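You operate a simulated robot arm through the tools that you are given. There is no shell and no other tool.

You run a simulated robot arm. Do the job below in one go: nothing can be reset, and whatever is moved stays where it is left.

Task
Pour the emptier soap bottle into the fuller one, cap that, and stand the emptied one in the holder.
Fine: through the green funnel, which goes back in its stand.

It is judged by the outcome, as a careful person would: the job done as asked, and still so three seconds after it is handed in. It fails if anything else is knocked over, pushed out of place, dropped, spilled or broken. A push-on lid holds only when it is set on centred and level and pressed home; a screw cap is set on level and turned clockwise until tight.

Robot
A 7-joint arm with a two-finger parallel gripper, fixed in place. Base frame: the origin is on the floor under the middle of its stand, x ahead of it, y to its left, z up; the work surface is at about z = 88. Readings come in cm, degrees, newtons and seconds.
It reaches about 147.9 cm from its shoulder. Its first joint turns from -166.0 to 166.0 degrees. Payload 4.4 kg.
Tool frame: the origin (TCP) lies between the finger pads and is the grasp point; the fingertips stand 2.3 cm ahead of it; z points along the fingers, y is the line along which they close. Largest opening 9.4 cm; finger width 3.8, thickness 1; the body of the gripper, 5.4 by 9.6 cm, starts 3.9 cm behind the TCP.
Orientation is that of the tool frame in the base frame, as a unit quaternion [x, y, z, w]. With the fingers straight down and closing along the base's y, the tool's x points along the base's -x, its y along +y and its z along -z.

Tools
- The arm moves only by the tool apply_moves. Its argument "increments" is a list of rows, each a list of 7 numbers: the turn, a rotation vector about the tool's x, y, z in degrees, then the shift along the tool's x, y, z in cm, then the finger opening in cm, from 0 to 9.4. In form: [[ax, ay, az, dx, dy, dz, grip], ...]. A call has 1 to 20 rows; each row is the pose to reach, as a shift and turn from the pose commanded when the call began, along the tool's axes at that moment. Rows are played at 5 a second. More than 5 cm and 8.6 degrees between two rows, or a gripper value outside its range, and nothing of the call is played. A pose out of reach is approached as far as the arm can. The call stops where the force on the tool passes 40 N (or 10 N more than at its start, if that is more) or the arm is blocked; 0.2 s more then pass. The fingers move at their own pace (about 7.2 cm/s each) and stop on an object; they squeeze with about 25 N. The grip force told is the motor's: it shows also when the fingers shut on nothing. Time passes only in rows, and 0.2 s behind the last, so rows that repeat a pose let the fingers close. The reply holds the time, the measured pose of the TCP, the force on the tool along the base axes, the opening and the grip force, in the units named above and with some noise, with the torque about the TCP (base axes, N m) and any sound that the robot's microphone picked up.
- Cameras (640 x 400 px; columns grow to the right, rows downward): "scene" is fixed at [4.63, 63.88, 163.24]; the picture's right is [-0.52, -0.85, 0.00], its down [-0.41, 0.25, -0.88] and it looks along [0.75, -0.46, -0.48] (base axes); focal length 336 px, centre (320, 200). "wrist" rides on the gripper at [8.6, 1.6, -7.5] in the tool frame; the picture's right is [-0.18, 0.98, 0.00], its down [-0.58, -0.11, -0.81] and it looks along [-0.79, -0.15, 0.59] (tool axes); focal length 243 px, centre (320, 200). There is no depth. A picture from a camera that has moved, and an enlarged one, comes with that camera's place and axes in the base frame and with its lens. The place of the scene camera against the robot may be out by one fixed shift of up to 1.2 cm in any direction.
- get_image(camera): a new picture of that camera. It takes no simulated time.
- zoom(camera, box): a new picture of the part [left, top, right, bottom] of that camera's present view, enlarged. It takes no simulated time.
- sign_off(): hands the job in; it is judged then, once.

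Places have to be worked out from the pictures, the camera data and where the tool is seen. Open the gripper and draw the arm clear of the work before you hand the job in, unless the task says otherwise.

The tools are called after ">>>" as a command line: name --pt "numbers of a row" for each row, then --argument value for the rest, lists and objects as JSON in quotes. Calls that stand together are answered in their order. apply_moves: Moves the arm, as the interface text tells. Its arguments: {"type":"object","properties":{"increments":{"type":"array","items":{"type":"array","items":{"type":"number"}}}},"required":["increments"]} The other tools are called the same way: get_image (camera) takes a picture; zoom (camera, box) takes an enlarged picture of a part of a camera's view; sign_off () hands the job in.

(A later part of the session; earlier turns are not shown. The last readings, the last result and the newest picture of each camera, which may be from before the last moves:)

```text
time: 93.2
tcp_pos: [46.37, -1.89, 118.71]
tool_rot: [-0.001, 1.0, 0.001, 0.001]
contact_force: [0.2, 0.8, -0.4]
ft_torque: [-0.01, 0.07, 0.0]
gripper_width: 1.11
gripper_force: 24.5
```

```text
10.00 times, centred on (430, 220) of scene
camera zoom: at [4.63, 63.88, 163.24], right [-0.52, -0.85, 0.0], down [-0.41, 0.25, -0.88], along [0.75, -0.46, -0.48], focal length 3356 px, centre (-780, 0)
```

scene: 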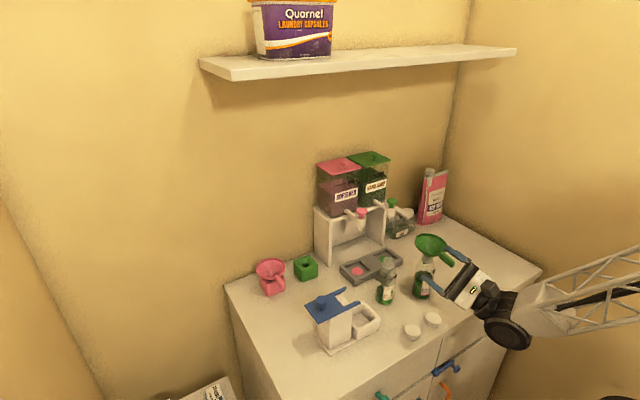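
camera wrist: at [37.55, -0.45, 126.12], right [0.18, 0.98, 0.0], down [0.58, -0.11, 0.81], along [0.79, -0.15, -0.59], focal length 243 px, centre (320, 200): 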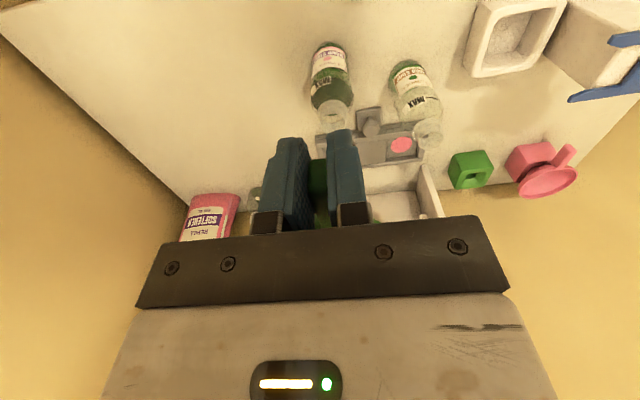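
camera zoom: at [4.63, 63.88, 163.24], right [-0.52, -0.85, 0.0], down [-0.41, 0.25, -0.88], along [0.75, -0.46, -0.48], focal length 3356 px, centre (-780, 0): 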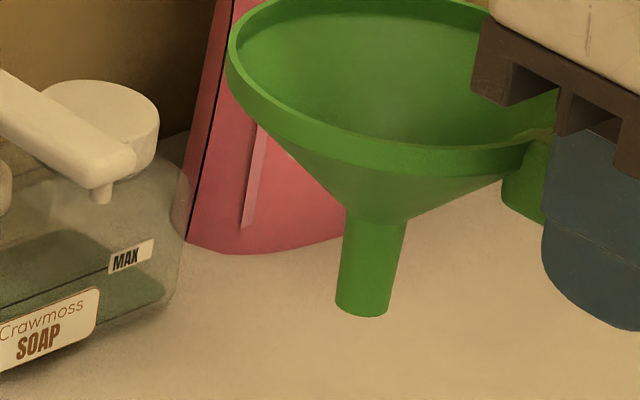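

The funnel now sits about 0.4 cm closer in the hand than before, otherwise the same. Carrying it back the way it came, toward its stand.

>>> apply_moves --pt "0 0 0 -1.53 4.32 0 0.5" --pt "0 0 0 -3.07 8.63 0 0.5" --pt "0 0 0 -4.6 12.95 0 0.5" --pt "0 0 0 -6.13 17.27 0 0.5" --pt "0 0 0 -7.67 21.58 0 0.5" --pt "0 0 0 -9.2 25.9 0 0.5" --pt "0 0 0 -11 25.9 1.5 0.5" --pt "0 0 0 -14 25.9 5 0.5" --pt "0 0 0 -17.5 25.9 8 0.5" --pt "0 0 0 -21.5 25.9 10.5 0.5" --pt "0 0 0 -25 25.9 12 0.5" --pt "0 0 0 -26.6 25.9 12 0.5" --pt "0 0 0 -26.6 25.9 12 0.5"

>>> zoom --camera "scene" --box '[290, 210, 350, 290]'

>>> get_image --camera "wrist"

```text
time: 96.0
tcp_pos: [72.97, 24.09, 106.59]
tool_rot: [0.0, 1.0, 0.001, 0.001]
contact_force: [0.5, 0.1, 0.0]
ft_torque: [0.03, 0.04, -0.01]
gripper_width: 1.13
gripper_force: 25.0
```

```text
5.00 times, centred on (320, 250) of scene
camera zoom: at [4.63, 63.88, 163.24], right [-0.52, -0.85, 0.0], down [-0.41, 0.25, -0.88], along [0.75, -0.46, -0.48], focal length 1678 px, centre (320, -50)
```

zoom: 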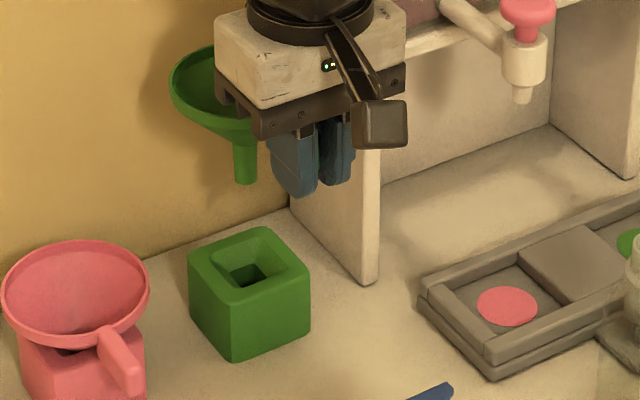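

```text
taken
camera wrist: at [64.11, 25.52, 114.17], right [0.18, 0.98, 0.0], down [0.58, -0.11, 0.81], along [0.79, -0.15, -0.59], focal length 243 px, centre (320, 200)
```

wrist: 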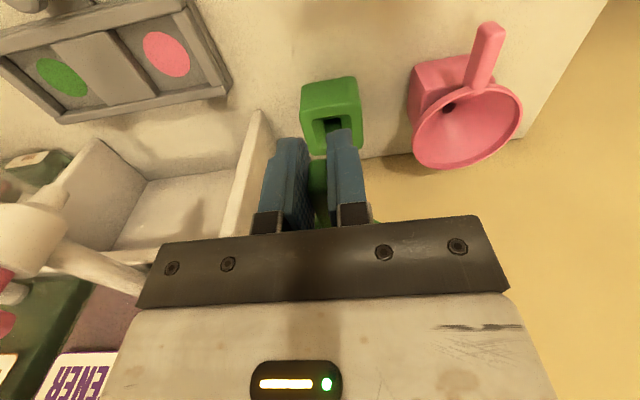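

The stem appears at the same image spot as when it was lifted out, so it's aligned above the stand. Lowering 6.5 cm, then checking.

>>> apply_moves --pt "0 0 0 0 0 2.5 0.5" --pt "0 0 0 0 0 5 0.5" --pt "0 0 0 0 0 6.8 0.5" --pt "0 0 0 0 0 6.8 0.5"

>>> zoom --camera "scene" --box '[285, 230, 335, 290]'

```text
time: 97.0
tcp_pos: [72.9, 24.03, 100.02]
tool_rot: [0.0, 1.0, 0.0, 0.0]
contact_force: [-0.1, 0.9, -0.3]
ft_torque: [0.01, 0.03, 0.03]
gripper_width: 1.1
gripper_force: 25.4
```

```text
6.67 times, centred on (310, 260) of scene
camera zoom: at [4.63, 63.88, 163.24], right [-0.52, -0.85, 0.0], down [-0.41, 0.25, -0.88], along [0.75, -0.46, -0.48], focal length 2237 px, centre (387, -200)
```

zoom: 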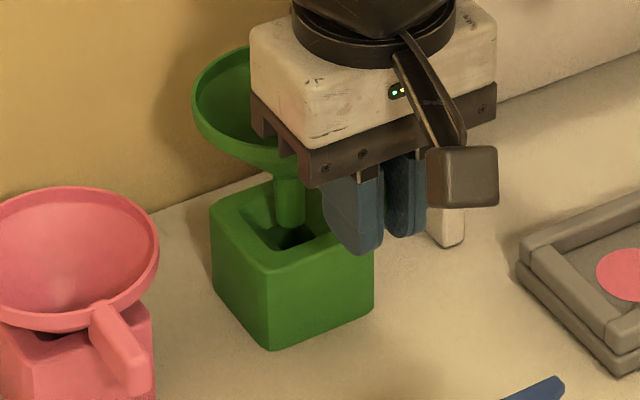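

The image match with the original lift says the stem is over the recess. Lowering on gently, watching the force.

>>> apply_moves --pt "0 0 0 0 0 0.5 0.5" --pt "0 0 0 0 0 1 0.5" --pt "0 0 0 0 0 1.5 0.5" --pt "0 0 0 0 0 1.5 0.5"

>>> zoom --camera "scene" --box '[285, 230, 335, 290]'

```text
time: 98.0
tcp_pos: [73.11, 24.02, 98.37]
tool_rot: [-0.001, 1.0, 0.002, 0.0]
contact_force: [0.6, -0.7, -0.8]
ft_torque: [0.01, 0.03, 0.0]
gripper_width: 1.1
gripper_force: 24.9
```

```text
6.67 times, centred on (310, 260) of scene
camera zoom: at [4.63, 63.88, 163.24], right [-0.52, -0.85, 0.0], down [-0.41, 0.25, -0.88], along [0.75, -0.46, -0.48], focal length 2237 px, centre (387, -200)
```

zoom: 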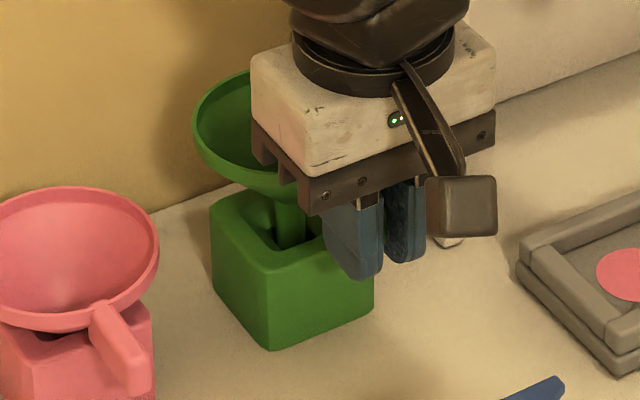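

The stem is entering the hole with no contact force. Continuing.

>>> apply_moves --pt "0 0 0 0 0 0.5 0.5" --pt "0 0 0 0 0 1 0.5" --pt "0 0 0 0 0 1.5 0.5" --pt "0 0 0 0 0 2 0.5" --pt "0 0 0 0 0 2.3 0.5"

>>> zoom --camera "scene" --box '[285, 230, 335, 290]'

```text
time: 99.2
tcp_pos: [72.95, 24.06, 96.03]
tool_rot: [-0.001, 1.0, 0.001, 0.001]
contact_force: [0.1, 0.6, -0.4]
ft_torque: [0.01, 0.02, 0.02]
gripper_width: 1.13
gripper_force: 25.2
```

```text
6.67 times, centred on (310, 260) of scene
camera zoom: at [4.63, 63.88, 163.24], right [-0.52, -0.85, 0.0], down [-0.41, 0.25, -0.88], along [0.75, -0.46, -0.48], focal length 2237 px, centre (387, -200)
```

zoom: 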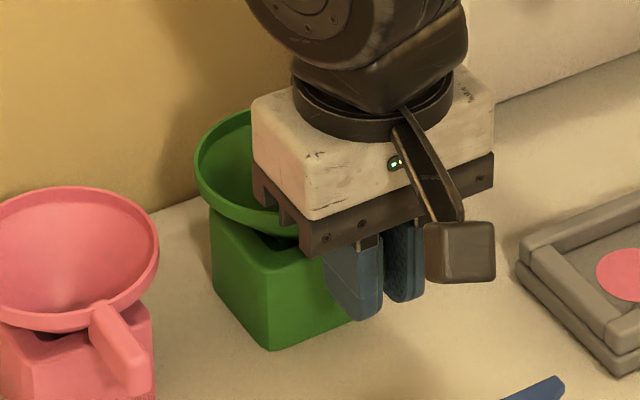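

Nearly seated; easing down in small steps until it touches.

>>> apply_moves --pt "0 0 0 0 0 0.1 0.5" --pt "0 0 0 0 0 0.2 0.5" --pt "0 0 0 0 0 0.3 0.5" --pt "0 0 0 0 0 0.3 0.5"

```text
time: 100.2
tcp_pos: [72.98, 24.05, 95.71]
tool_rot: [-0.001, 1.0, 0.001, 0.0]
contact_force: [-0.3, 0.4, 0.0]
ft_torque: [-0.05, 0.0, 0.01]
gripper_width: 1.12
gripper_force: 24.9
```

>>> apply_moves --pt "0 0 0 0 0 0.1 0.5" --pt "0 0 0 0 0 0.2 0.5" --pt "0 0 0 0 0 0.2 0.5"

```text
time: 101.0
tcp_pos: [73.1, 24.06, 95.62]
tool_rot: [-0.001, 1.0, 0.001, 0.001]
contact_force: [-3.2, -2.4, 7.3]
ft_torque: [0.05, -0.59, -0.13]
gripper_width: 1.11
gripper_force: 24.8
```

The funnel is seated (7 N at z 95.6). Releasing it and rising clear.

>>> apply_moves --pt "0 0 0 0 0 -0.1 0.5" --pt "0 0 0 0 0 -0.1 1.5" --pt "0 0 0 0 0 -0.1 3" --pt "0 0 0 0 0 -0.1 4" --pt "0 0 0 0 0 -0.1 4" --pt "0 0 0 0 0 -2.5 4" --pt "0 0 0 0 0 -6 4" --pt "0 0 0 0 0 -10 4" --pt "0 0 0 4 0 -12 4" --pt "0 0 0 8 0 -14 4" --pt "0 0 0 12 0 -17 4" --pt "0 0 0 15 0 -20 4" --pt "0 0 0 15 0 -20 4"

>>> zoom --camera "scene" --box '[285, 235, 335, 290]'

>>> get_image --camera "wrist"

```text
time: 103.8
tcp_pos: [58.07, 23.99, 115.63]
tool_rot: [0.0, 1.0, 0.001, 0.001]
contact_force: [0.6, 0.5, 0.5]
ft_torque: [0.01, 0.01, -0.02]
gripper_width: 4.01
gripper_force: 0.1
```

```text
7.27 times, centred on (310, 262) of scene
camera zoom: at [4.63, 63.88, 163.24], right [-0.52, -0.85, 0.0], down [-0.41, 0.25, -0.88], along [0.75, -0.46, -0.48], focal length 2441 px, centre (393, -254)
```

zoom: 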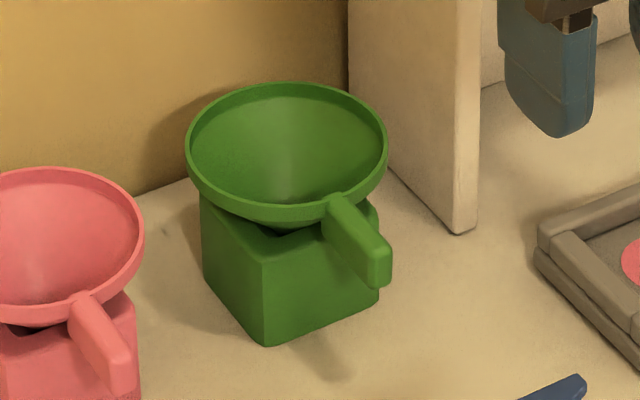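

```text
taken
camera wrist: at [49.12, 25.48, 123.14], right [0.18, 0.98, 0.0], down [0.58, -0.11, 0.81], along [0.79, -0.15, -0.59], focal length 243 px, centre (320, 200)
```

wrist: 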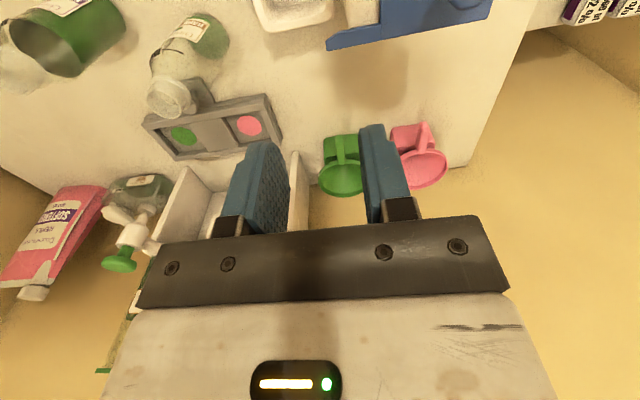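

The funnel stands in its stand just as it was at the start. Now I take a top view of the holder to measure its cup precisely.

>>> apply_moves --pt "0 7 0 2.8 -0.6 -0.1 6" --pt "0 14 0 5.6 -1.2 -0.2 8" --pt "0 21 0 8.4 -1.8 -0.3 9.4" --pt "0 28 0 11.2 -2.4 -0.4 9.4" --pt "0 35 0 14 -3 -0.5 9.4" --pt "0 35 0 14 -3 -0.5 9.4"

>>> get_image --camera "wrist"

>>> zoom --camera "wrist" --box '[250, 120, 430, 235]'

```text
time: 105.2
tcp_pos: [44.07, 21.03, 116.1]
tool_rot: [0.0, 0.954, 0.0, -0.3]
contact_force: [0.4, -0.2, -0.5]
ft_torque: [-0.03, 0.03, -0.02]
gripper_width: 9.41
gripper_force: 0.0
```

```text
taken
camera wrist: at [41.05, 22.44, 127.19], right [0.15, 0.98, -0.1], down [0.94, -0.11, 0.33], along [0.31, -0.15, -0.94], focal length 243 px, centre (320, 200)
```

wrist: 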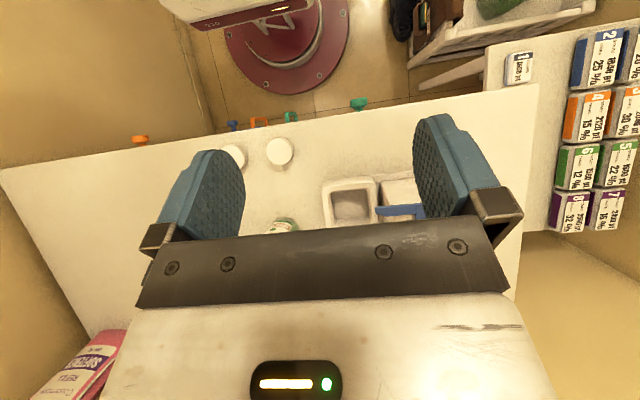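

```text
3.48 times, centred on (340, 178) of wrist
camera zoom: at [41.05, 22.44, 127.19], right [0.15, 0.98, -0.1], down [0.94, -0.11, 0.33], along [0.31, -0.15, -0.94], focal length 844 px, centre (250, 278)
```

zoom: 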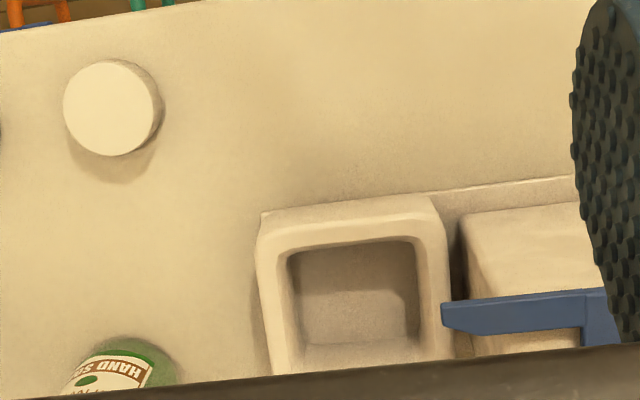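

The cup's opening spans y≈18.7–24.5 and starts at x≈51.75. I back off 8 cm to see its rear edge too.

>>> apply_moves --pt "0 0 0 3.3 0 2.3 9.4" --pt "0 0 0 6.55 0 4.59 9.4" --pt "0 0 0 6.55 0 4.59 9.4"

>>> get_image --camera "wrist"

>>> zoom --camera "wrist" --box '[300, 150, 420, 235]'

```text
time: 106.0
tcp_pos: [36.04, 21.1, 116.05]
tool_rot: [-0.001, 0.954, -0.001, -0.299]
contact_force: [0.1, 0.0, 0.8]
ft_torque: [-0.01, 0.0, -0.02]
gripper_width: 9.44
gripper_force: 0.1
```

```text
taken
camera wrist: at [33.04, 22.56, 127.14], right [0.15, 0.98, -0.1], down [0.94, -0.11, 0.33], along [0.31, -0.15, -0.94], focal length 243 px, centre (320, 200)
```

wrist: 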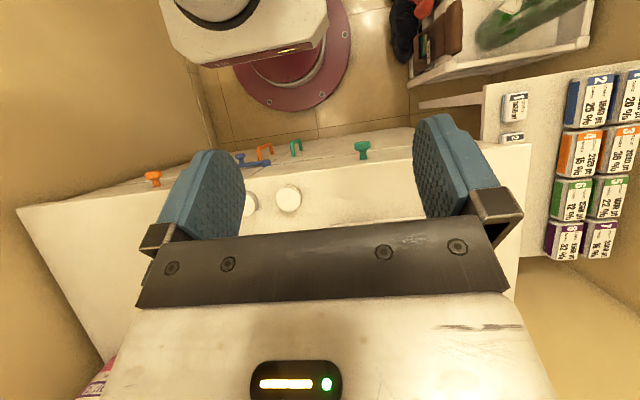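

```text
4.71 times, centred on (360, 192) of wrist
camera zoom: at [33.04, 22.56, 127.14], right [0.15, 0.98, -0.1], down [0.94, -0.11, 0.33], along [0.31, -0.15, -0.94], focal length 1142 px, centre (132, 235)
```

zoom: 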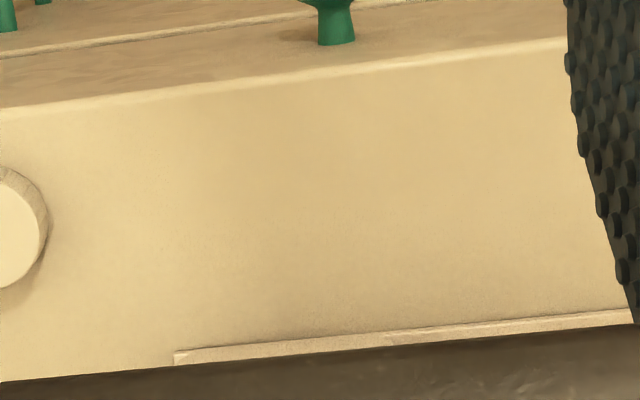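

That was the wrong way (image down is +x). Moving forward instead so that the cup is in the clear upper half.

>>> apply_moves --pt "0 0 0 -4 0 -2.8 9.4" --pt "0 0 0 -8 0 -5.6 9.4" --pt "0 0 0 -11.9 0 -8.32 9.4" --pt "0 0 0 -11.9 0 -8.32 9.4"

>>> get_image --camera "wrist"

>>> zoom --camera "wrist" --box '[290, 110, 430, 220]'

```text
time: 107.0
tcp_pos: [50.55, 21.14, 116.0]
tool_rot: [0.0, 0.954, 0.001, -0.3]
contact_force: [1.3, -1.1, -0.5]
ft_torque: [0.02, -0.03, 0.02]
gripper_width: 9.41
gripper_force: 0.2
```

```text
taken
camera wrist: at [47.51, 22.62, 127.14], right [0.15, 0.98, -0.1], down [0.94, -0.11, 0.33], along [0.31, -0.15, -0.94], focal length 243 px, centre (320, 200)
```

wrist: 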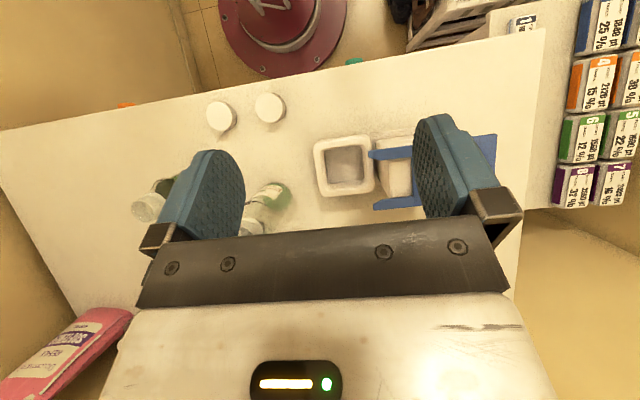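

```text
3.64 times, centred on (360, 165) of wrist
camera zoom: at [47.51, 22.62, 127.14], right [0.15, 0.98, -0.1], down [0.94, -0.11, 0.33], along [0.31, -0.15, -0.94], focal length 882 px, centre (174, 327)
```

zoom: 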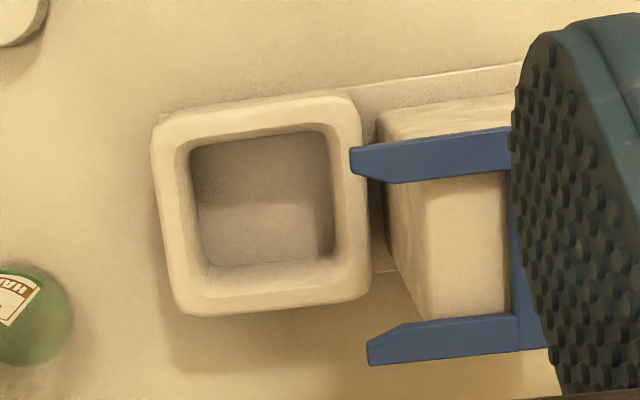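

>>> zoom --camera "wrist" --box '[310, 130, 385, 200]'

>>> zoom --camera "scene" --box '[300, 285, 390, 355]'

```text
5.71 times, centred on (348, 165) of wrist
camera zoom: at [47.51, 22.62, 127.14], right [0.15, 0.98, -0.1], down [0.94, -0.11, 0.33], along [0.31, -0.15, -0.94], focal length 1386 px, centre (163, 400)
```

zoom: 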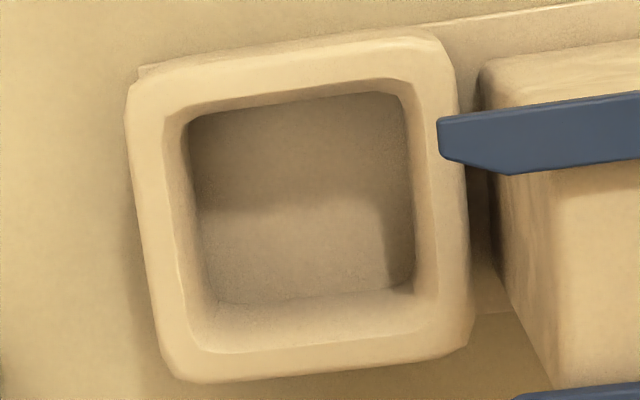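

```text
5.71 times, centred on (345, 320) of scene
camera zoom: at [4.63, 63.88, 163.24], right [-0.52, -0.85, 0.0], down [-0.41, 0.25, -0.88], along [0.75, -0.46, -0.48], focal length 1918 px, centre (177, -486)
```

zoom: 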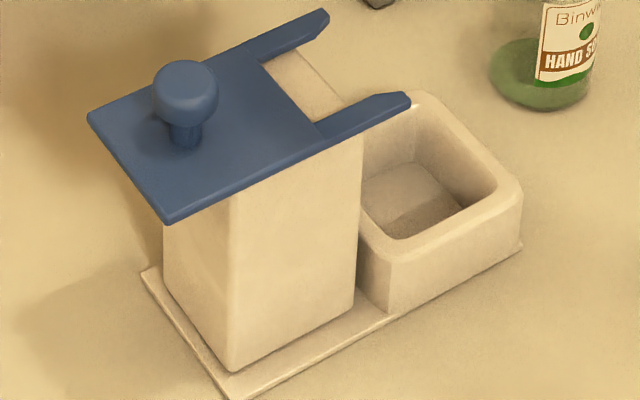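

The cup's pocket has tapered walls (≈6.2 cm at the top, ≈5.6 cm at the floor), centred at about (54.7, 21.5); the fork prongs (tips at y≈24.5) leave it free. Now I go straight-down over E to take it by the neck.

>>> apply_moves --pt "0 -7 0 -0.35 -2.36 0 8" --pt "0 -14 0 -0.7 -4.72 0 6" --pt "0 -21 0 -1.06 -7.08 0 6" --pt "0 -28 0 -1.41 -9.44 0 6" --pt "0 -35 0 -1.76 -11.8 0 6" --pt "0 -35 0 -1.76 -11.8 0 6"

>>> get_image --camera "wrist"

>>> zoom --camera "wrist" --box '[270, 80, 370, 160]'

```text
time: 108.4
tcp_pos: [52.02, 9.2, 115.14]
tool_rot: [0.0, 1.0, 0.0, 0.001]
contact_force: [0.0, 0.5, 0.7]
ft_torque: [0.01, 0.0, -0.01]
gripper_width: 5.99
gripper_force: 0.0
```

```text
taken
camera wrist: at [43.12, 10.67, 122.54], right [0.18, 0.98, 0.0], down [0.58, -0.11, 0.81], along [0.79, -0.15, -0.59], focal length 243 px, centre (320, 200)
```

wrist: 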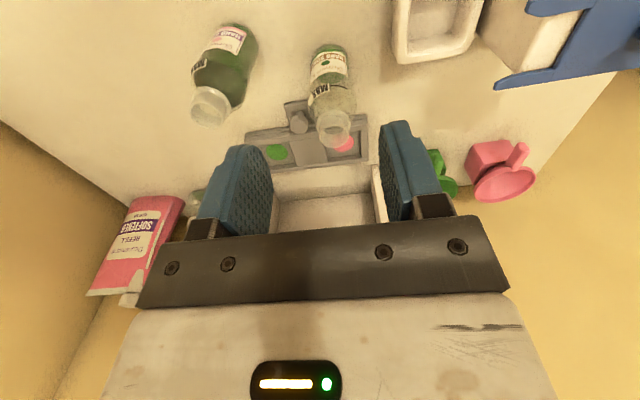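

```text
5.00 times, centred on (320, 120) of wrist
camera zoom: at [43.12, 10.67, 122.54], right [0.18, 0.98, 0.0], down [0.58, -0.11, 0.81], along [0.79, -0.15, -0.59], focal length 1213 px, centre (320, 600)
```

zoom: 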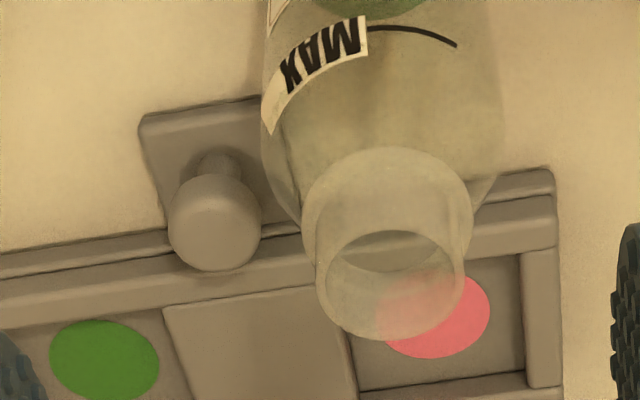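

E's mouth is measured at about (58.5, 9.25). I move over it at z 109 for a closer check before gripping the neck.

>>> apply_moves --pt "0 0 0 -3.2 0 3 6" --pt "0 0 0 -6.4 0.05 6.1 6" --pt "0 0 0 -6.4 0.05 6.1 6"

>>> get_image --camera "wrist"

>>> zoom --camera "wrist" --box '[260, 60, 400, 180]'

>>> zoom --camera "scene" --box '[365, 215, 425, 295]'

```text
time: 109.2
tcp_pos: [58.28, 9.25, 108.77]
tool_rot: [0.0, 1.0, 0.001, 0.001]
contact_force: [0.4, -0.8, -0.2]
ft_torque: [-0.01, 0.03, -0.02]
gripper_width: 6.01
gripper_force: 0.1
```

```text
taken
camera wrist: at [49.49, 10.74, 116.33], right [0.18, 0.98, 0.0], down [0.58, -0.11, 0.81], along [0.79, -0.15, -0.59], focal length 243 px, centre (320, 200)
```

wrist: 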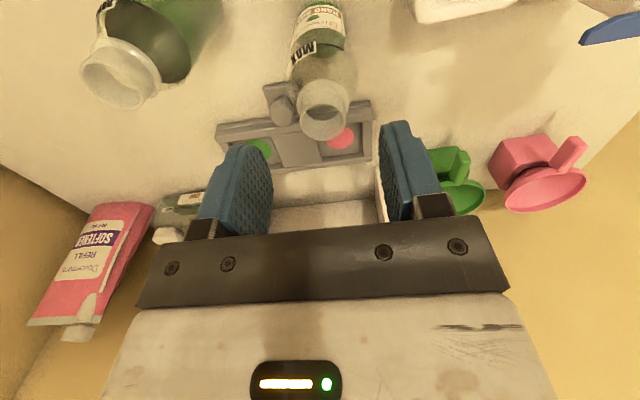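

```text
3.33 times, centred on (330, 120) of wrist
camera zoom: at [49.49, 10.74, 116.33], right [0.18, 0.98, 0.0], down [0.58, -0.11, 0.81], along [0.79, -0.15, -0.59], focal length 809 px, centre (287, 467)
```

zoom: 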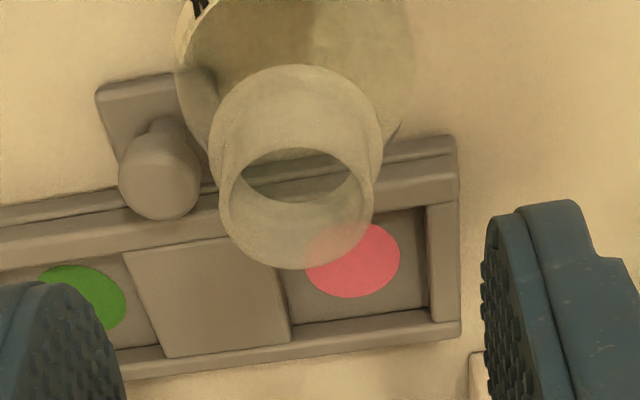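

```text
5.00 times, centred on (395, 255) of scene
camera zoom: at [4.63, 63.88, 163.24], right [-0.52, -0.85, 0.0], down [-0.41, 0.25, -0.88], along [0.75, -0.46, -0.48], focal length 1678 px, centre (-55, -75)
```

zoom: 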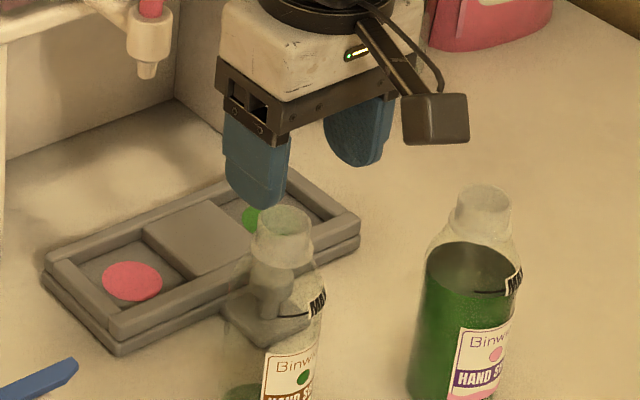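

E's neck is centred about (58.7, 9.2). Shifting 0.35 cm forward and lowering so the fingertips reach just above the collar, then closing on the neck.

>>> apply_moves --pt "0 0 0 -0.35 -0.03 2 6" --pt "0 0 0 -0.35 -0.03 4 5" --pt "0 0 0 -0.35 -0.03 5 5" --pt "0 0 0 -0.35 -0.03 5 5"

>>> get_image --camera "wrist"

>>> zoom --camera "scene" --box '[365, 225, 425, 305]'

```text
time: 110.2
tcp_pos: [58.64, 9.16, 103.82]
tool_rot: [-0.001, 1.0, 0.0, 0.001]
contact_force: [0.2, 0.1, -0.2]
ft_torque: [-0.02, -0.02, -0.02]
gripper_width: 5.0
gripper_force: 0.0
```

```text
taken
camera wrist: at [49.88, 10.73, 111.38], right [0.18, 0.98, 0.0], down [0.58, -0.11, 0.81], along [0.79, -0.15, -0.59], focal length 243 px, centre (320, 200)
```

wrist: 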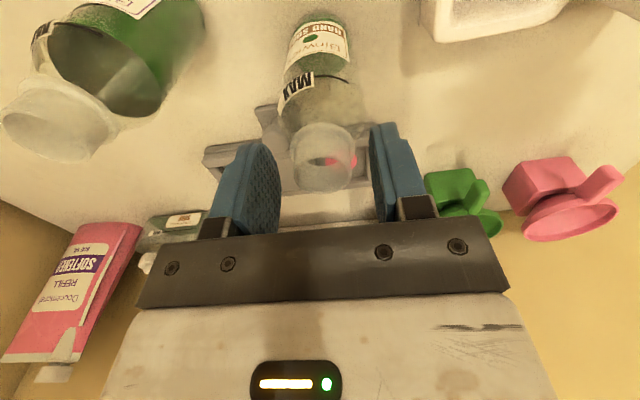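

```text
5.00 times, centred on (395, 265) of scene
camera zoom: at [4.63, 63.88, 163.24], right [-0.52, -0.85, 0.0], down [-0.41, 0.25, -0.88], along [0.75, -0.46, -0.48], focal length 1678 px, centre (-55, -125)
```

zoom: 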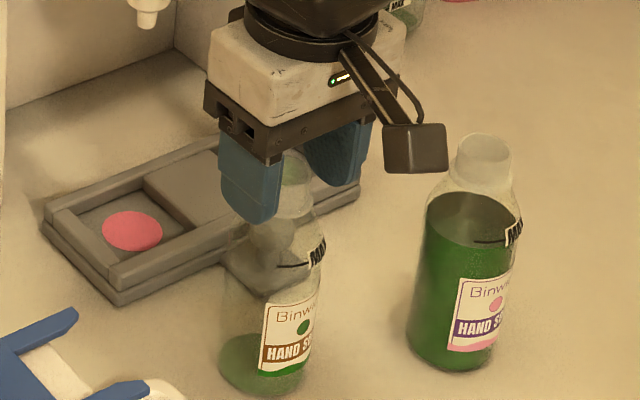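

>>> zoom --camera "wrist" --box '[260, 100, 400, 220]'

>>> zoom --camera "scene" --box '[375, 235, 415, 275]'

```text
3.33 times, centred on (330, 160) of wrist
camera zoom: at [49.88, 10.73, 111.38], right [0.18, 0.98, 0.0], down [0.58, -0.11, 0.81], along [0.79, -0.15, -0.59], focal length 809 px, centre (287, 333)
```

zoom: 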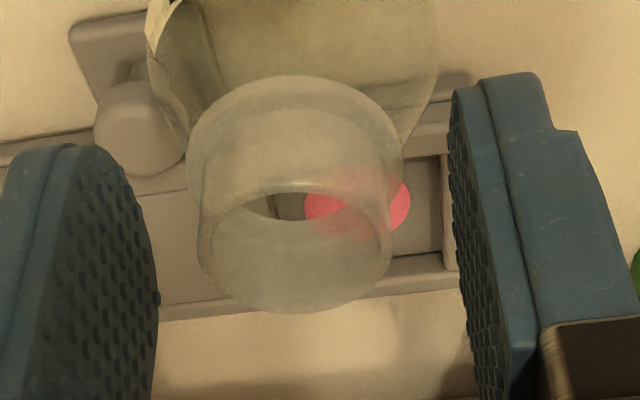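

```text
10.00 times, centred on (395, 255) of scene
camera zoom: at [4.63, 63.88, 163.24], right [-0.52, -0.85, 0.0], down [-0.41, 0.25, -0.88], along [0.75, -0.46, -0.48], focal length 3356 px, centre (-430, -350)
```

zoom: 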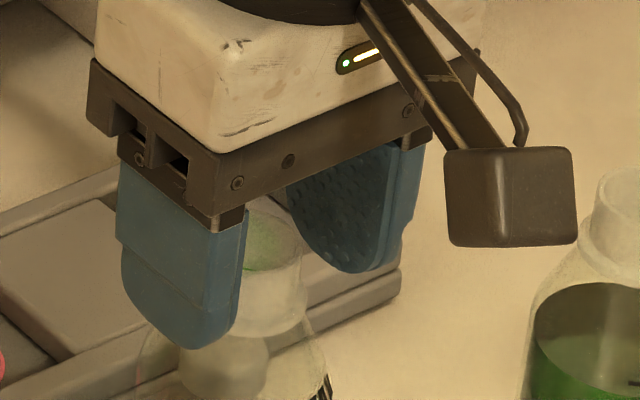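

E's neck is within 0.1 cm of the grasp axis. Closing on the neck.

>>> apply_moves --pt "0 0 0 0 0 0 4" --pt "0 0 0 0 0 0 3" --pt "0 0 0 0 0 0 2" --pt "0 0 0 0 0 0 2" --pt "0 0 0 0 0 0 2"

>>> zoom --camera "wrist" --box '[260, 100, 400, 220]'

```text
time: 111.4
tcp_pos: [58.76, 9.22, 103.94]
tool_rot: [0.0, 1.0, 0.001, 0.001]
contact_force: [-0.4, -1.0, -0.2]
ft_torque: [0.0, -0.01, 0.01]
gripper_width: 2.84
gripper_force: 24.5
```

```text
3.33 times, centred on (330, 160) of wrist
camera zoom: at [49.88, 10.73, 111.39], right [0.18, 0.98, 0.0], down [0.58, -0.11, 0.81], along [0.79, -0.15, -0.59], focal length 809 px, centre (287, 333)
```

zoom: 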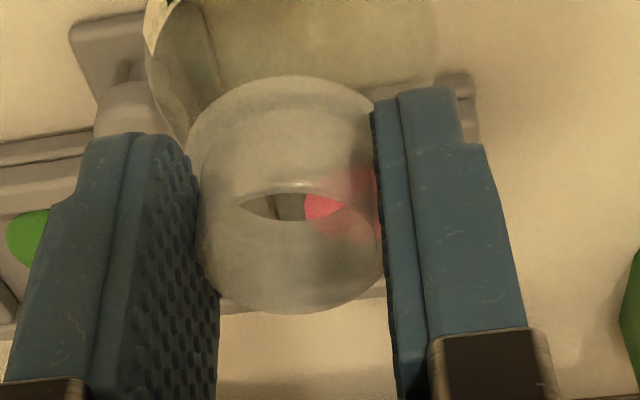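

Neck gripped at 2.84 cm. Lifting E 9 cm and carrying it over the holder cup.

>>> apply_moves --pt "0 0 0 0 0 -1 2" --pt "0 0 0 0 0 -3 2" --pt "0 0 0 0 0 -6 2" --pt "0 0 0 0 0 -9.5 2" --pt "0 0 0 1.3 4.1 -9.5 2" --pt "0 0 0 2.6 8.2 -9.5 2" --pt "0 0 0 3.9 12.28 -9.5 2" --pt "0 0 0 3.9 12.28 -9.5 2" --pt "0 0 0 3.9 12.28 -9.5 2"

>>> get_image --camera "wrist"

>>> zoom --camera "scene" --box '[300, 220, 420, 350]'

```text
time: 113.4
tcp_pos: [54.87, 21.4, 113.47]
tool_rot: [0.0, 1.0, 0.0, 0.001]
contact_force: [-0.5, -0.1, -0.5]
ft_torque: [0.04, 0.01, -0.01]
gripper_width: 2.84
gripper_force: 25.2
```

```text
taken
camera wrist: at [46.0, 22.98, 120.92], right [0.18, 0.98, 0.0], down [0.58, -0.11, 0.81], along [0.79, -0.15, -0.59], focal length 243 px, centre (320, 200)
```

wrist: 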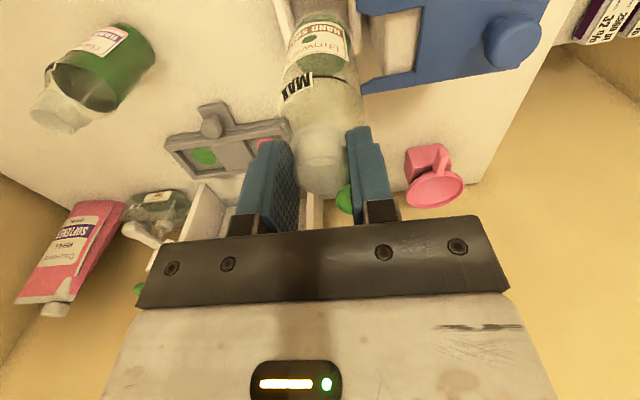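

```text
3.08 times, centred on (360, 285) of scene
camera zoom: at [4.63, 63.88, 163.24], right [-0.52, -0.85, 0.0], down [-0.41, 0.25, -0.88], along [0.75, -0.46, -0.48], focal length 1032 px, centre (197, -62)
```

zoom: 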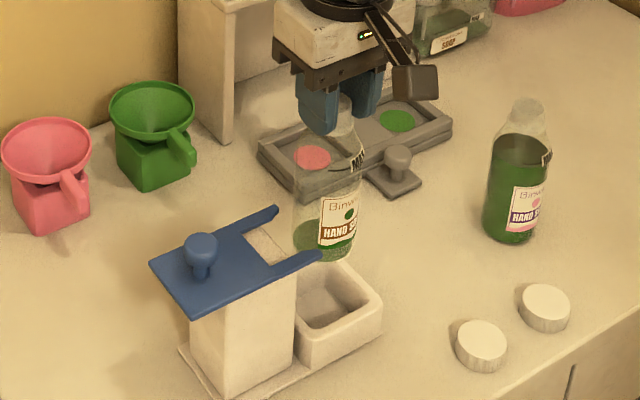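

The bottle hangs above the cup. I'll enlarge the scene view to compare bottle bottom and cup opening.

>>> zoom --camera "scene" --box '[350, 285, 390, 345]'

>>> zoom --camera "scene" --box '[345, 270, 400, 330]'

>>> zoom --camera "wrist" --box '[260, 0, 400, 120]'

```text
6.67 times, centred on (370, 315) of scene
camera zoom: at [4.63, 63.88, 163.24], right [-0.52, -0.85, 0.0], down [-0.41, 0.25, -0.88], along [0.75, -0.46, -0.48], focal length 2237 px, centre (-13, -567)
```

zoom: 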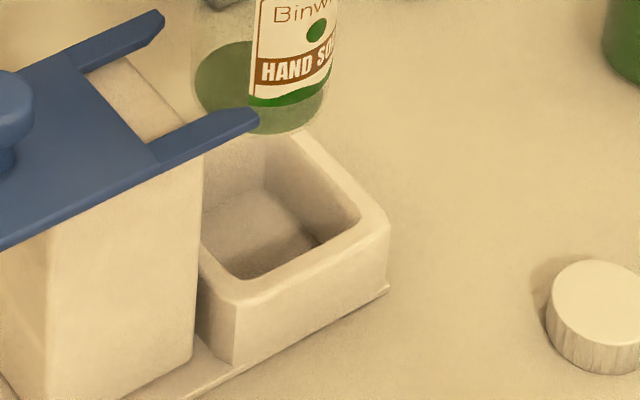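

```text
6.67 times, centred on (372, 300) of scene
camera zoom: at [4.63, 63.88, 163.24], right [-0.52, -0.85, 0.0], down [-0.41, 0.25, -0.88], along [0.75, -0.46, -0.48], focal length 2237 px, centre (-30, -467)
```

zoom: 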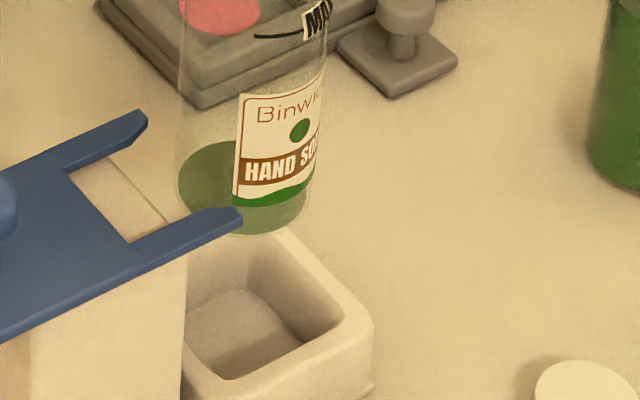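

```text
3.33 times, centred on (330, 60) of wrist
camera zoom: at [46.0, 22.98, 120.92], right [0.18, 0.98, 0.0], down [0.58, -0.11, 0.81], along [0.79, -0.15, -0.59], focal length 809 px, centre (287, 667)
```

zoom: 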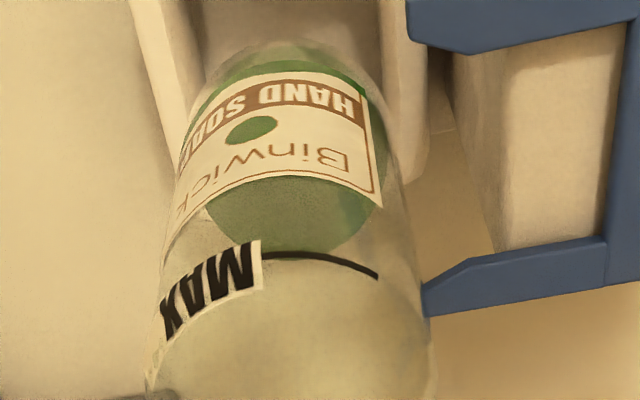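

Both views put the bottle within about 0.2 cm of the cup centre. Lowering 5 cm and checking again.

>>> apply_moves --pt "0 0 0 0 0 2 2" --pt "0 0 0 0 0 4 2" --pt "0 0 0 0 0 5 2" --pt "0 0 0 0 0 5 2"

>>> zoom --camera "scene" --box '[340, 270, 400, 345]'

>>> zoom --camera "wrist" --box '[250, 0, 410, 140]'

```text
time: 114.4
tcp_pos: [54.84, 21.51, 108.42]
tool_rot: [0.0, 1.0, 0.001, 0.001]
contact_force: [-0.2, -0.2, -0.3]
ft_torque: [0.03, 0.0, -0.02]
gripper_width: 2.83
gripper_force: 24.9
```

```text
5.33 times, centred on (370, 308) of scene
camera zoom: at [4.63, 63.88, 163.24], right [-0.52, -0.85, 0.0], down [-0.41, 0.25, -0.88], along [0.75, -0.46, -0.48], focal length 1790 px, centre (53, -373)
```

zoom: 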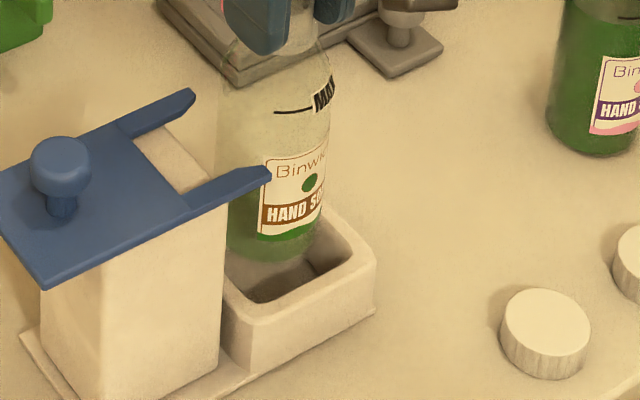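

```text
2.86 times, centred on (330, 70) of wrist
camera zoom: at [45.98, 23.02, 115.86], right [0.18, 0.98, 0.0], down [0.58, -0.11, 0.81], along [0.79, -0.15, -0.59], focal length 693 px, centre (291, 571)
```

zoom: 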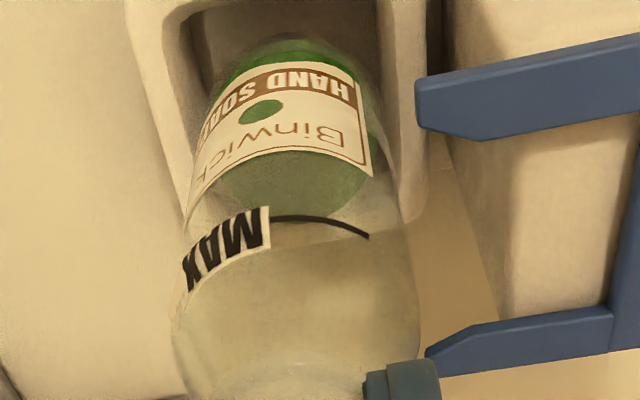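

The bottom is just above the rim and centred side to side. Lowering in small steps into the pocket.

>>> apply_moves --pt "0 0 0 0 0 0.4 2" --pt "0 0 0 0 0 0.8 2" --pt "0 0 0 0 0 1.2 2" --pt "0 0 0 0 0 1.6 2" --pt "0 0 0 0 0 1.6 2"

>>> zoom --camera "scene" --box '[340, 270, 400, 345]'

>>> zoom --camera "wrist" --box '[250, 0, 410, 140]'

```text
time: 115.6
tcp_pos: [54.91, 21.51, 106.78]
tool_rot: [0.0, 1.0, 0.001, 0.001]
contact_force: [-1.0, -0.8, 0.0]
ft_torque: [-0.02, 0.26, -0.03]
gripper_width: 2.82
gripper_force: 24.9
```

```text
5.33 times, centred on (370, 308) of scene
camera zoom: at [4.63, 63.88, 163.24], right [-0.52, -0.85, 0.0], down [-0.41, 0.25, -0.88], along [0.75, -0.46, -0.48], focal length 1790 px, centre (53, -373)
```

zoom: 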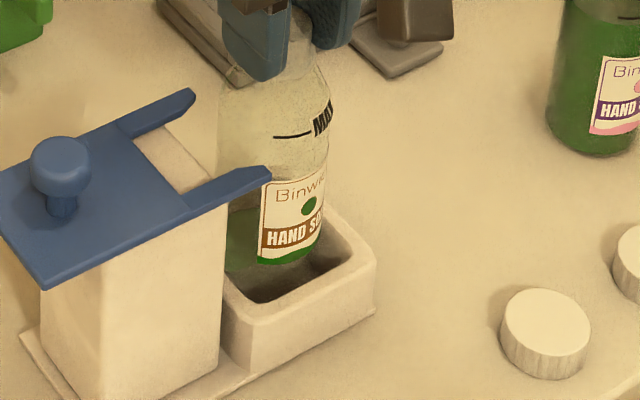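

```text
2.86 times, centred on (330, 70) of wrist
camera zoom: at [45.98, 23.01, 114.3], right [0.18, 0.98, 0.0], down [0.58, -0.11, 0.81], along [0.79, -0.15, -0.59], focal length 693 px, centre (291, 571)
```

zoom: 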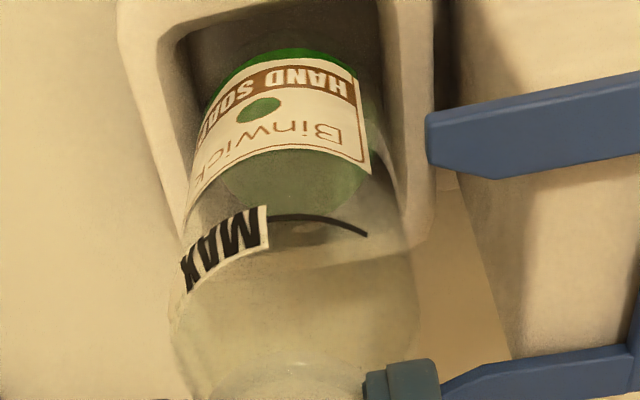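

A small torque shows the base brushing the rear wall of the pocket, so the bottle sits slightly too far in +x. I'll look closer before correcting.

>>> zoom --camera "scene" --box '[365, 280, 395, 325]'

>>> zoom --camera "wrist" --box '[280, 0, 370, 70]'

```text
8.89 times, centred on (380, 302) of scene
camera zoom: at [4.63, 63.88, 163.24], right [-0.52, -0.85, 0.0], down [-0.41, 0.25, -0.88], along [0.75, -0.46, -0.48], focal length 2983 px, centre (-213, -711)
```

zoom: 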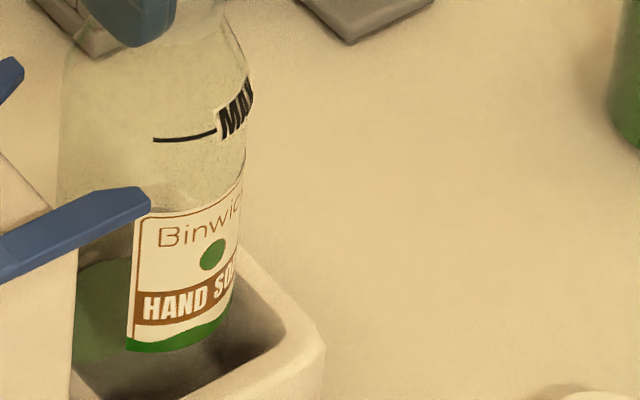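

```text
5.71 times, centred on (325, 35) of wrist
camera zoom: at [45.98, 23.01, 114.3], right [0.18, 0.98, 0.0], down [0.58, -0.11, 0.81], along [0.79, -0.15, -0.59], focal length 1386 px, centre (291, 1143)
```

zoom: 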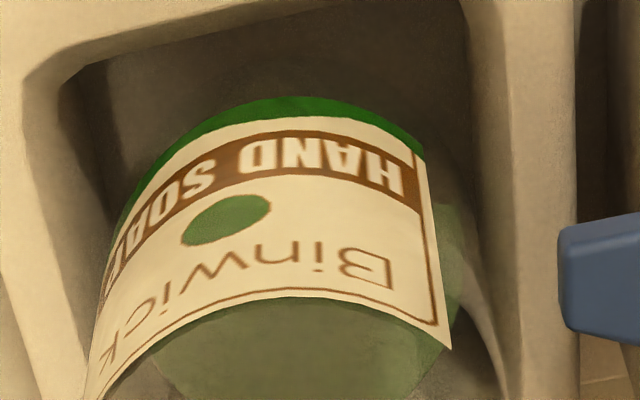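

Judging from the gap ahead of the label and the sideways push, the bottle is about 0.35 cm too far in +x. I lift 0.6 cm, shift −0.35 cm in x, and lower again.

>>> apply_moves --pt "0 0 0 0 0 -0.6 2" --pt "0 0 0 0.35 0 -0.6 2" --pt "0 0 0 0.35 0 -0.2 2" --pt "0 0 0 0.35 0 0.2 2" --pt "0 0 0 0.35 0 0.2 2"

>>> zoom --camera "wrist" --box '[260, 0, 390, 100]'

```text
time: 116.8
tcp_pos: [54.5, 21.52, 106.58]
tool_rot: [0.0, 1.0, 0.001, 0.001]
contact_force: [0.0, 0.3, -0.7]
ft_torque: [-0.01, -0.03, 0.04]
gripper_width: 2.82
gripper_force: 24.8
```

```text
4.00 times, centred on (325, 50) of wrist
camera zoom: at [45.61, 23.06, 114.14], right [0.18, 0.98, 0.0], down [0.58, -0.11, 0.81], along [0.79, -0.15, -0.59], focal length 970 px, centre (300, 800)
```

zoom: 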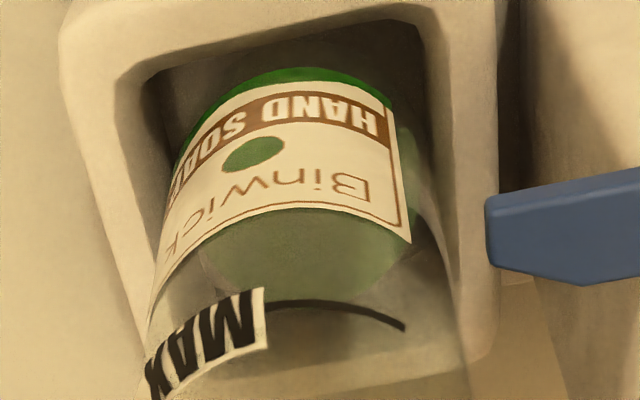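

No side force now. Continuing down in small steps.

>>> apply_moves --pt "0 0 0 0 0 0.3 2" --pt "0 0 0 0 0 0.6 2" --pt "0 0 0 0 0 0.9 2" --pt "0 0 0 0 0 1.2 2" --pt "0 0 0 0 0 1.2 2"

```text
time: 118.0
tcp_pos: [54.41, 21.38, 105.38]
tool_rot: [0.0, 1.0, 0.0, 0.001]
contact_force: [-0.7, -0.3, -0.2]
ft_torque: [-0.01, -0.02, -0.02]
gripper_width: 2.79
gripper_force: 25.4
```

>>> apply_moves --pt "0 0 0 0 0 0.2 2" --pt "0 0 0 0 0 0.4 2" --pt "0 0 0 0 0 0.6 2" --pt "0 0 0 0 0 0.6 2"

>>> zoom --camera "wrist" --box '[250, 0, 410, 140]'

>>> zoom --camera "scene" --box '[340, 260, 400, 345]'

```text
time: 119.0
tcp_pos: [54.56, 21.49, 104.82]
tool_rot: [-0.001, 1.0, 0.001, 0.001]
contact_force: [0.3, -0.8, -0.4]
ft_torque: [-0.02, -0.01, -0.01]
gripper_width: 2.83
gripper_force: 24.8
```

```text
2.86 times, centred on (330, 70) of wrist
camera zoom: at [45.64, 23.02, 112.3], right [0.18, 0.98, 0.0], down [0.58, -0.11, 0.81], along [0.79, -0.15, -0.59], focal length 693 px, centre (291, 571)
```

zoom: 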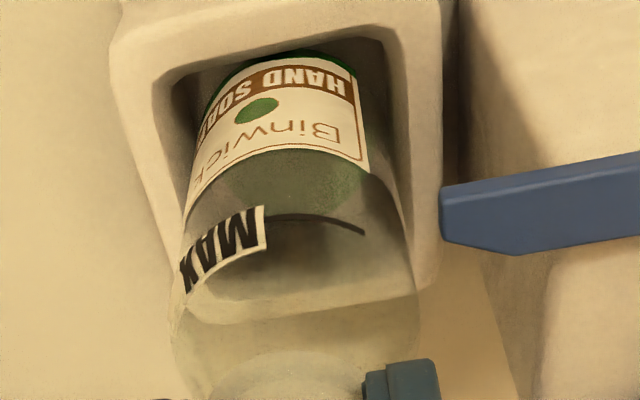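

```text
4.71 times, centred on (370, 302) of scene
camera zoom: at [4.63, 63.88, 163.24], right [-0.52, -0.85, 0.0], down [-0.41, 0.25, -0.88], along [0.75, -0.46, -0.48], focal length 1579 px, centre (85, -282)
```

zoom: 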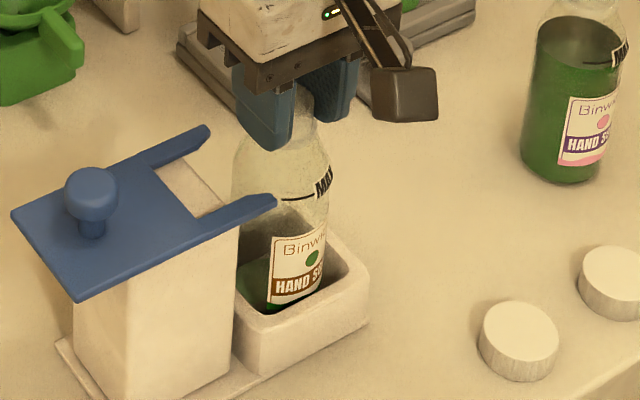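

The bottle is well inside the pocket. Lowering the last millimetres until it touches the floor.

>>> apply_moves --pt "0 0 0 0 0 0.1 2" --pt "0 0 0 0 0 0.2 2" --pt "0 0 0 0 0 0.3 2" --pt "0 0 0 0 0 0.3 2"

```text
time: 120.0
tcp_pos: [54.46, 21.49, 104.54]
tool_rot: [0.0, 1.0, 0.0, 0.0]
contact_force: [-0.3, 0.8, -0.5]
ft_torque: [0.0, -0.03, 0.02]
gripper_width: 2.8
gripper_force: 25.1
```

>>> apply_moves --pt "0 0 0 0 0 0.1 2" --pt "0 0 0 0 0 0.2 2" --pt "0 0 0 0 0 0.2 2"

```text
time: 120.8
tcp_pos: [54.53, 21.54, 104.26]
tool_rot: [0.0, 1.0, 0.0, 0.001]
contact_force: [-0.4, -0.5, 7.2]
ft_torque: [-0.05, -0.01, -0.03]
gripper_width: 2.82
gripper_force: 24.3
```

E stands on the pocket floor (7 N). Opening the fingers and rising.

>>> apply_moves --pt "0 0 0 0 0 -0.05 2" --pt "0 0 0 0 0 -0.05 3" --pt "0 0 0 0 0 -0.05 4" --pt "0 0 0 0 0 -0.05 4.4" --pt "0 0 0 0 0 -0.05 4.4" --pt "0 0 0 0 0 -2 4.4" --pt "0 0 0 0 0 -5 4.4" --pt "0 0 0 0 0 -9 4.4" --pt "0 0 0 4 -3 -11 4.4" --pt "0 0 0 4 -3 -11 4.4"

>>> zoom --camera "scene" --box '[330, 240, 420, 345]'

>>> get_image --camera "wrist"

```text
refused: row 9 steps farther than a row can; nothing moved
```

```text
3.81 times, centred on (375, 292) of scene
camera zoom: at [4.63, 63.88, 163.24], right [-0.52, -0.85, 0.0], down [-0.41, 0.25, -0.88], along [0.75, -0.46, -0.48], focal length 1278 px, centre (110, -152)
```

zoom: 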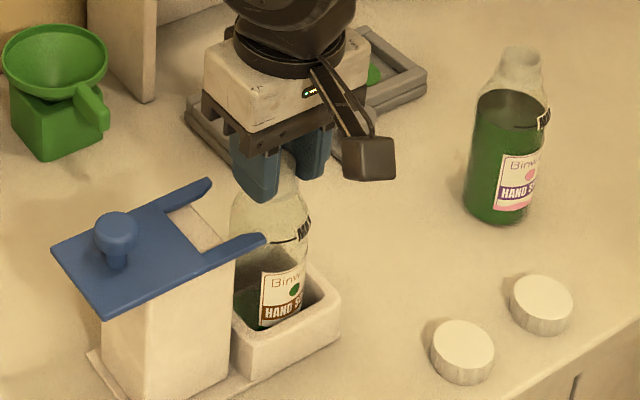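

```text
taken
camera wrist: at [45.64, 23.01, 111.85], right [0.18, 0.98, 0.0], down [0.58, -0.11, 0.81], along [0.79, -0.15, -0.59], focal length 243 px, centre (320, 200)
```

wrist: 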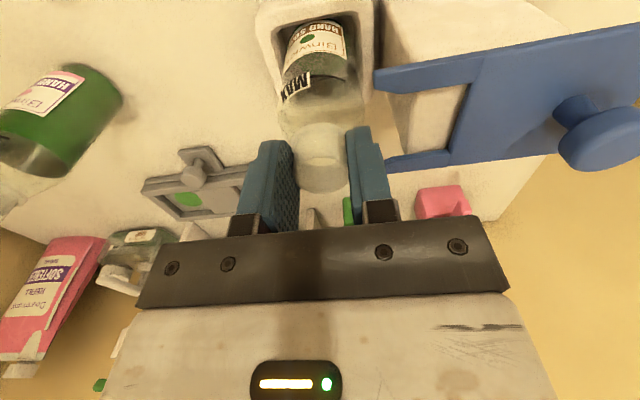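

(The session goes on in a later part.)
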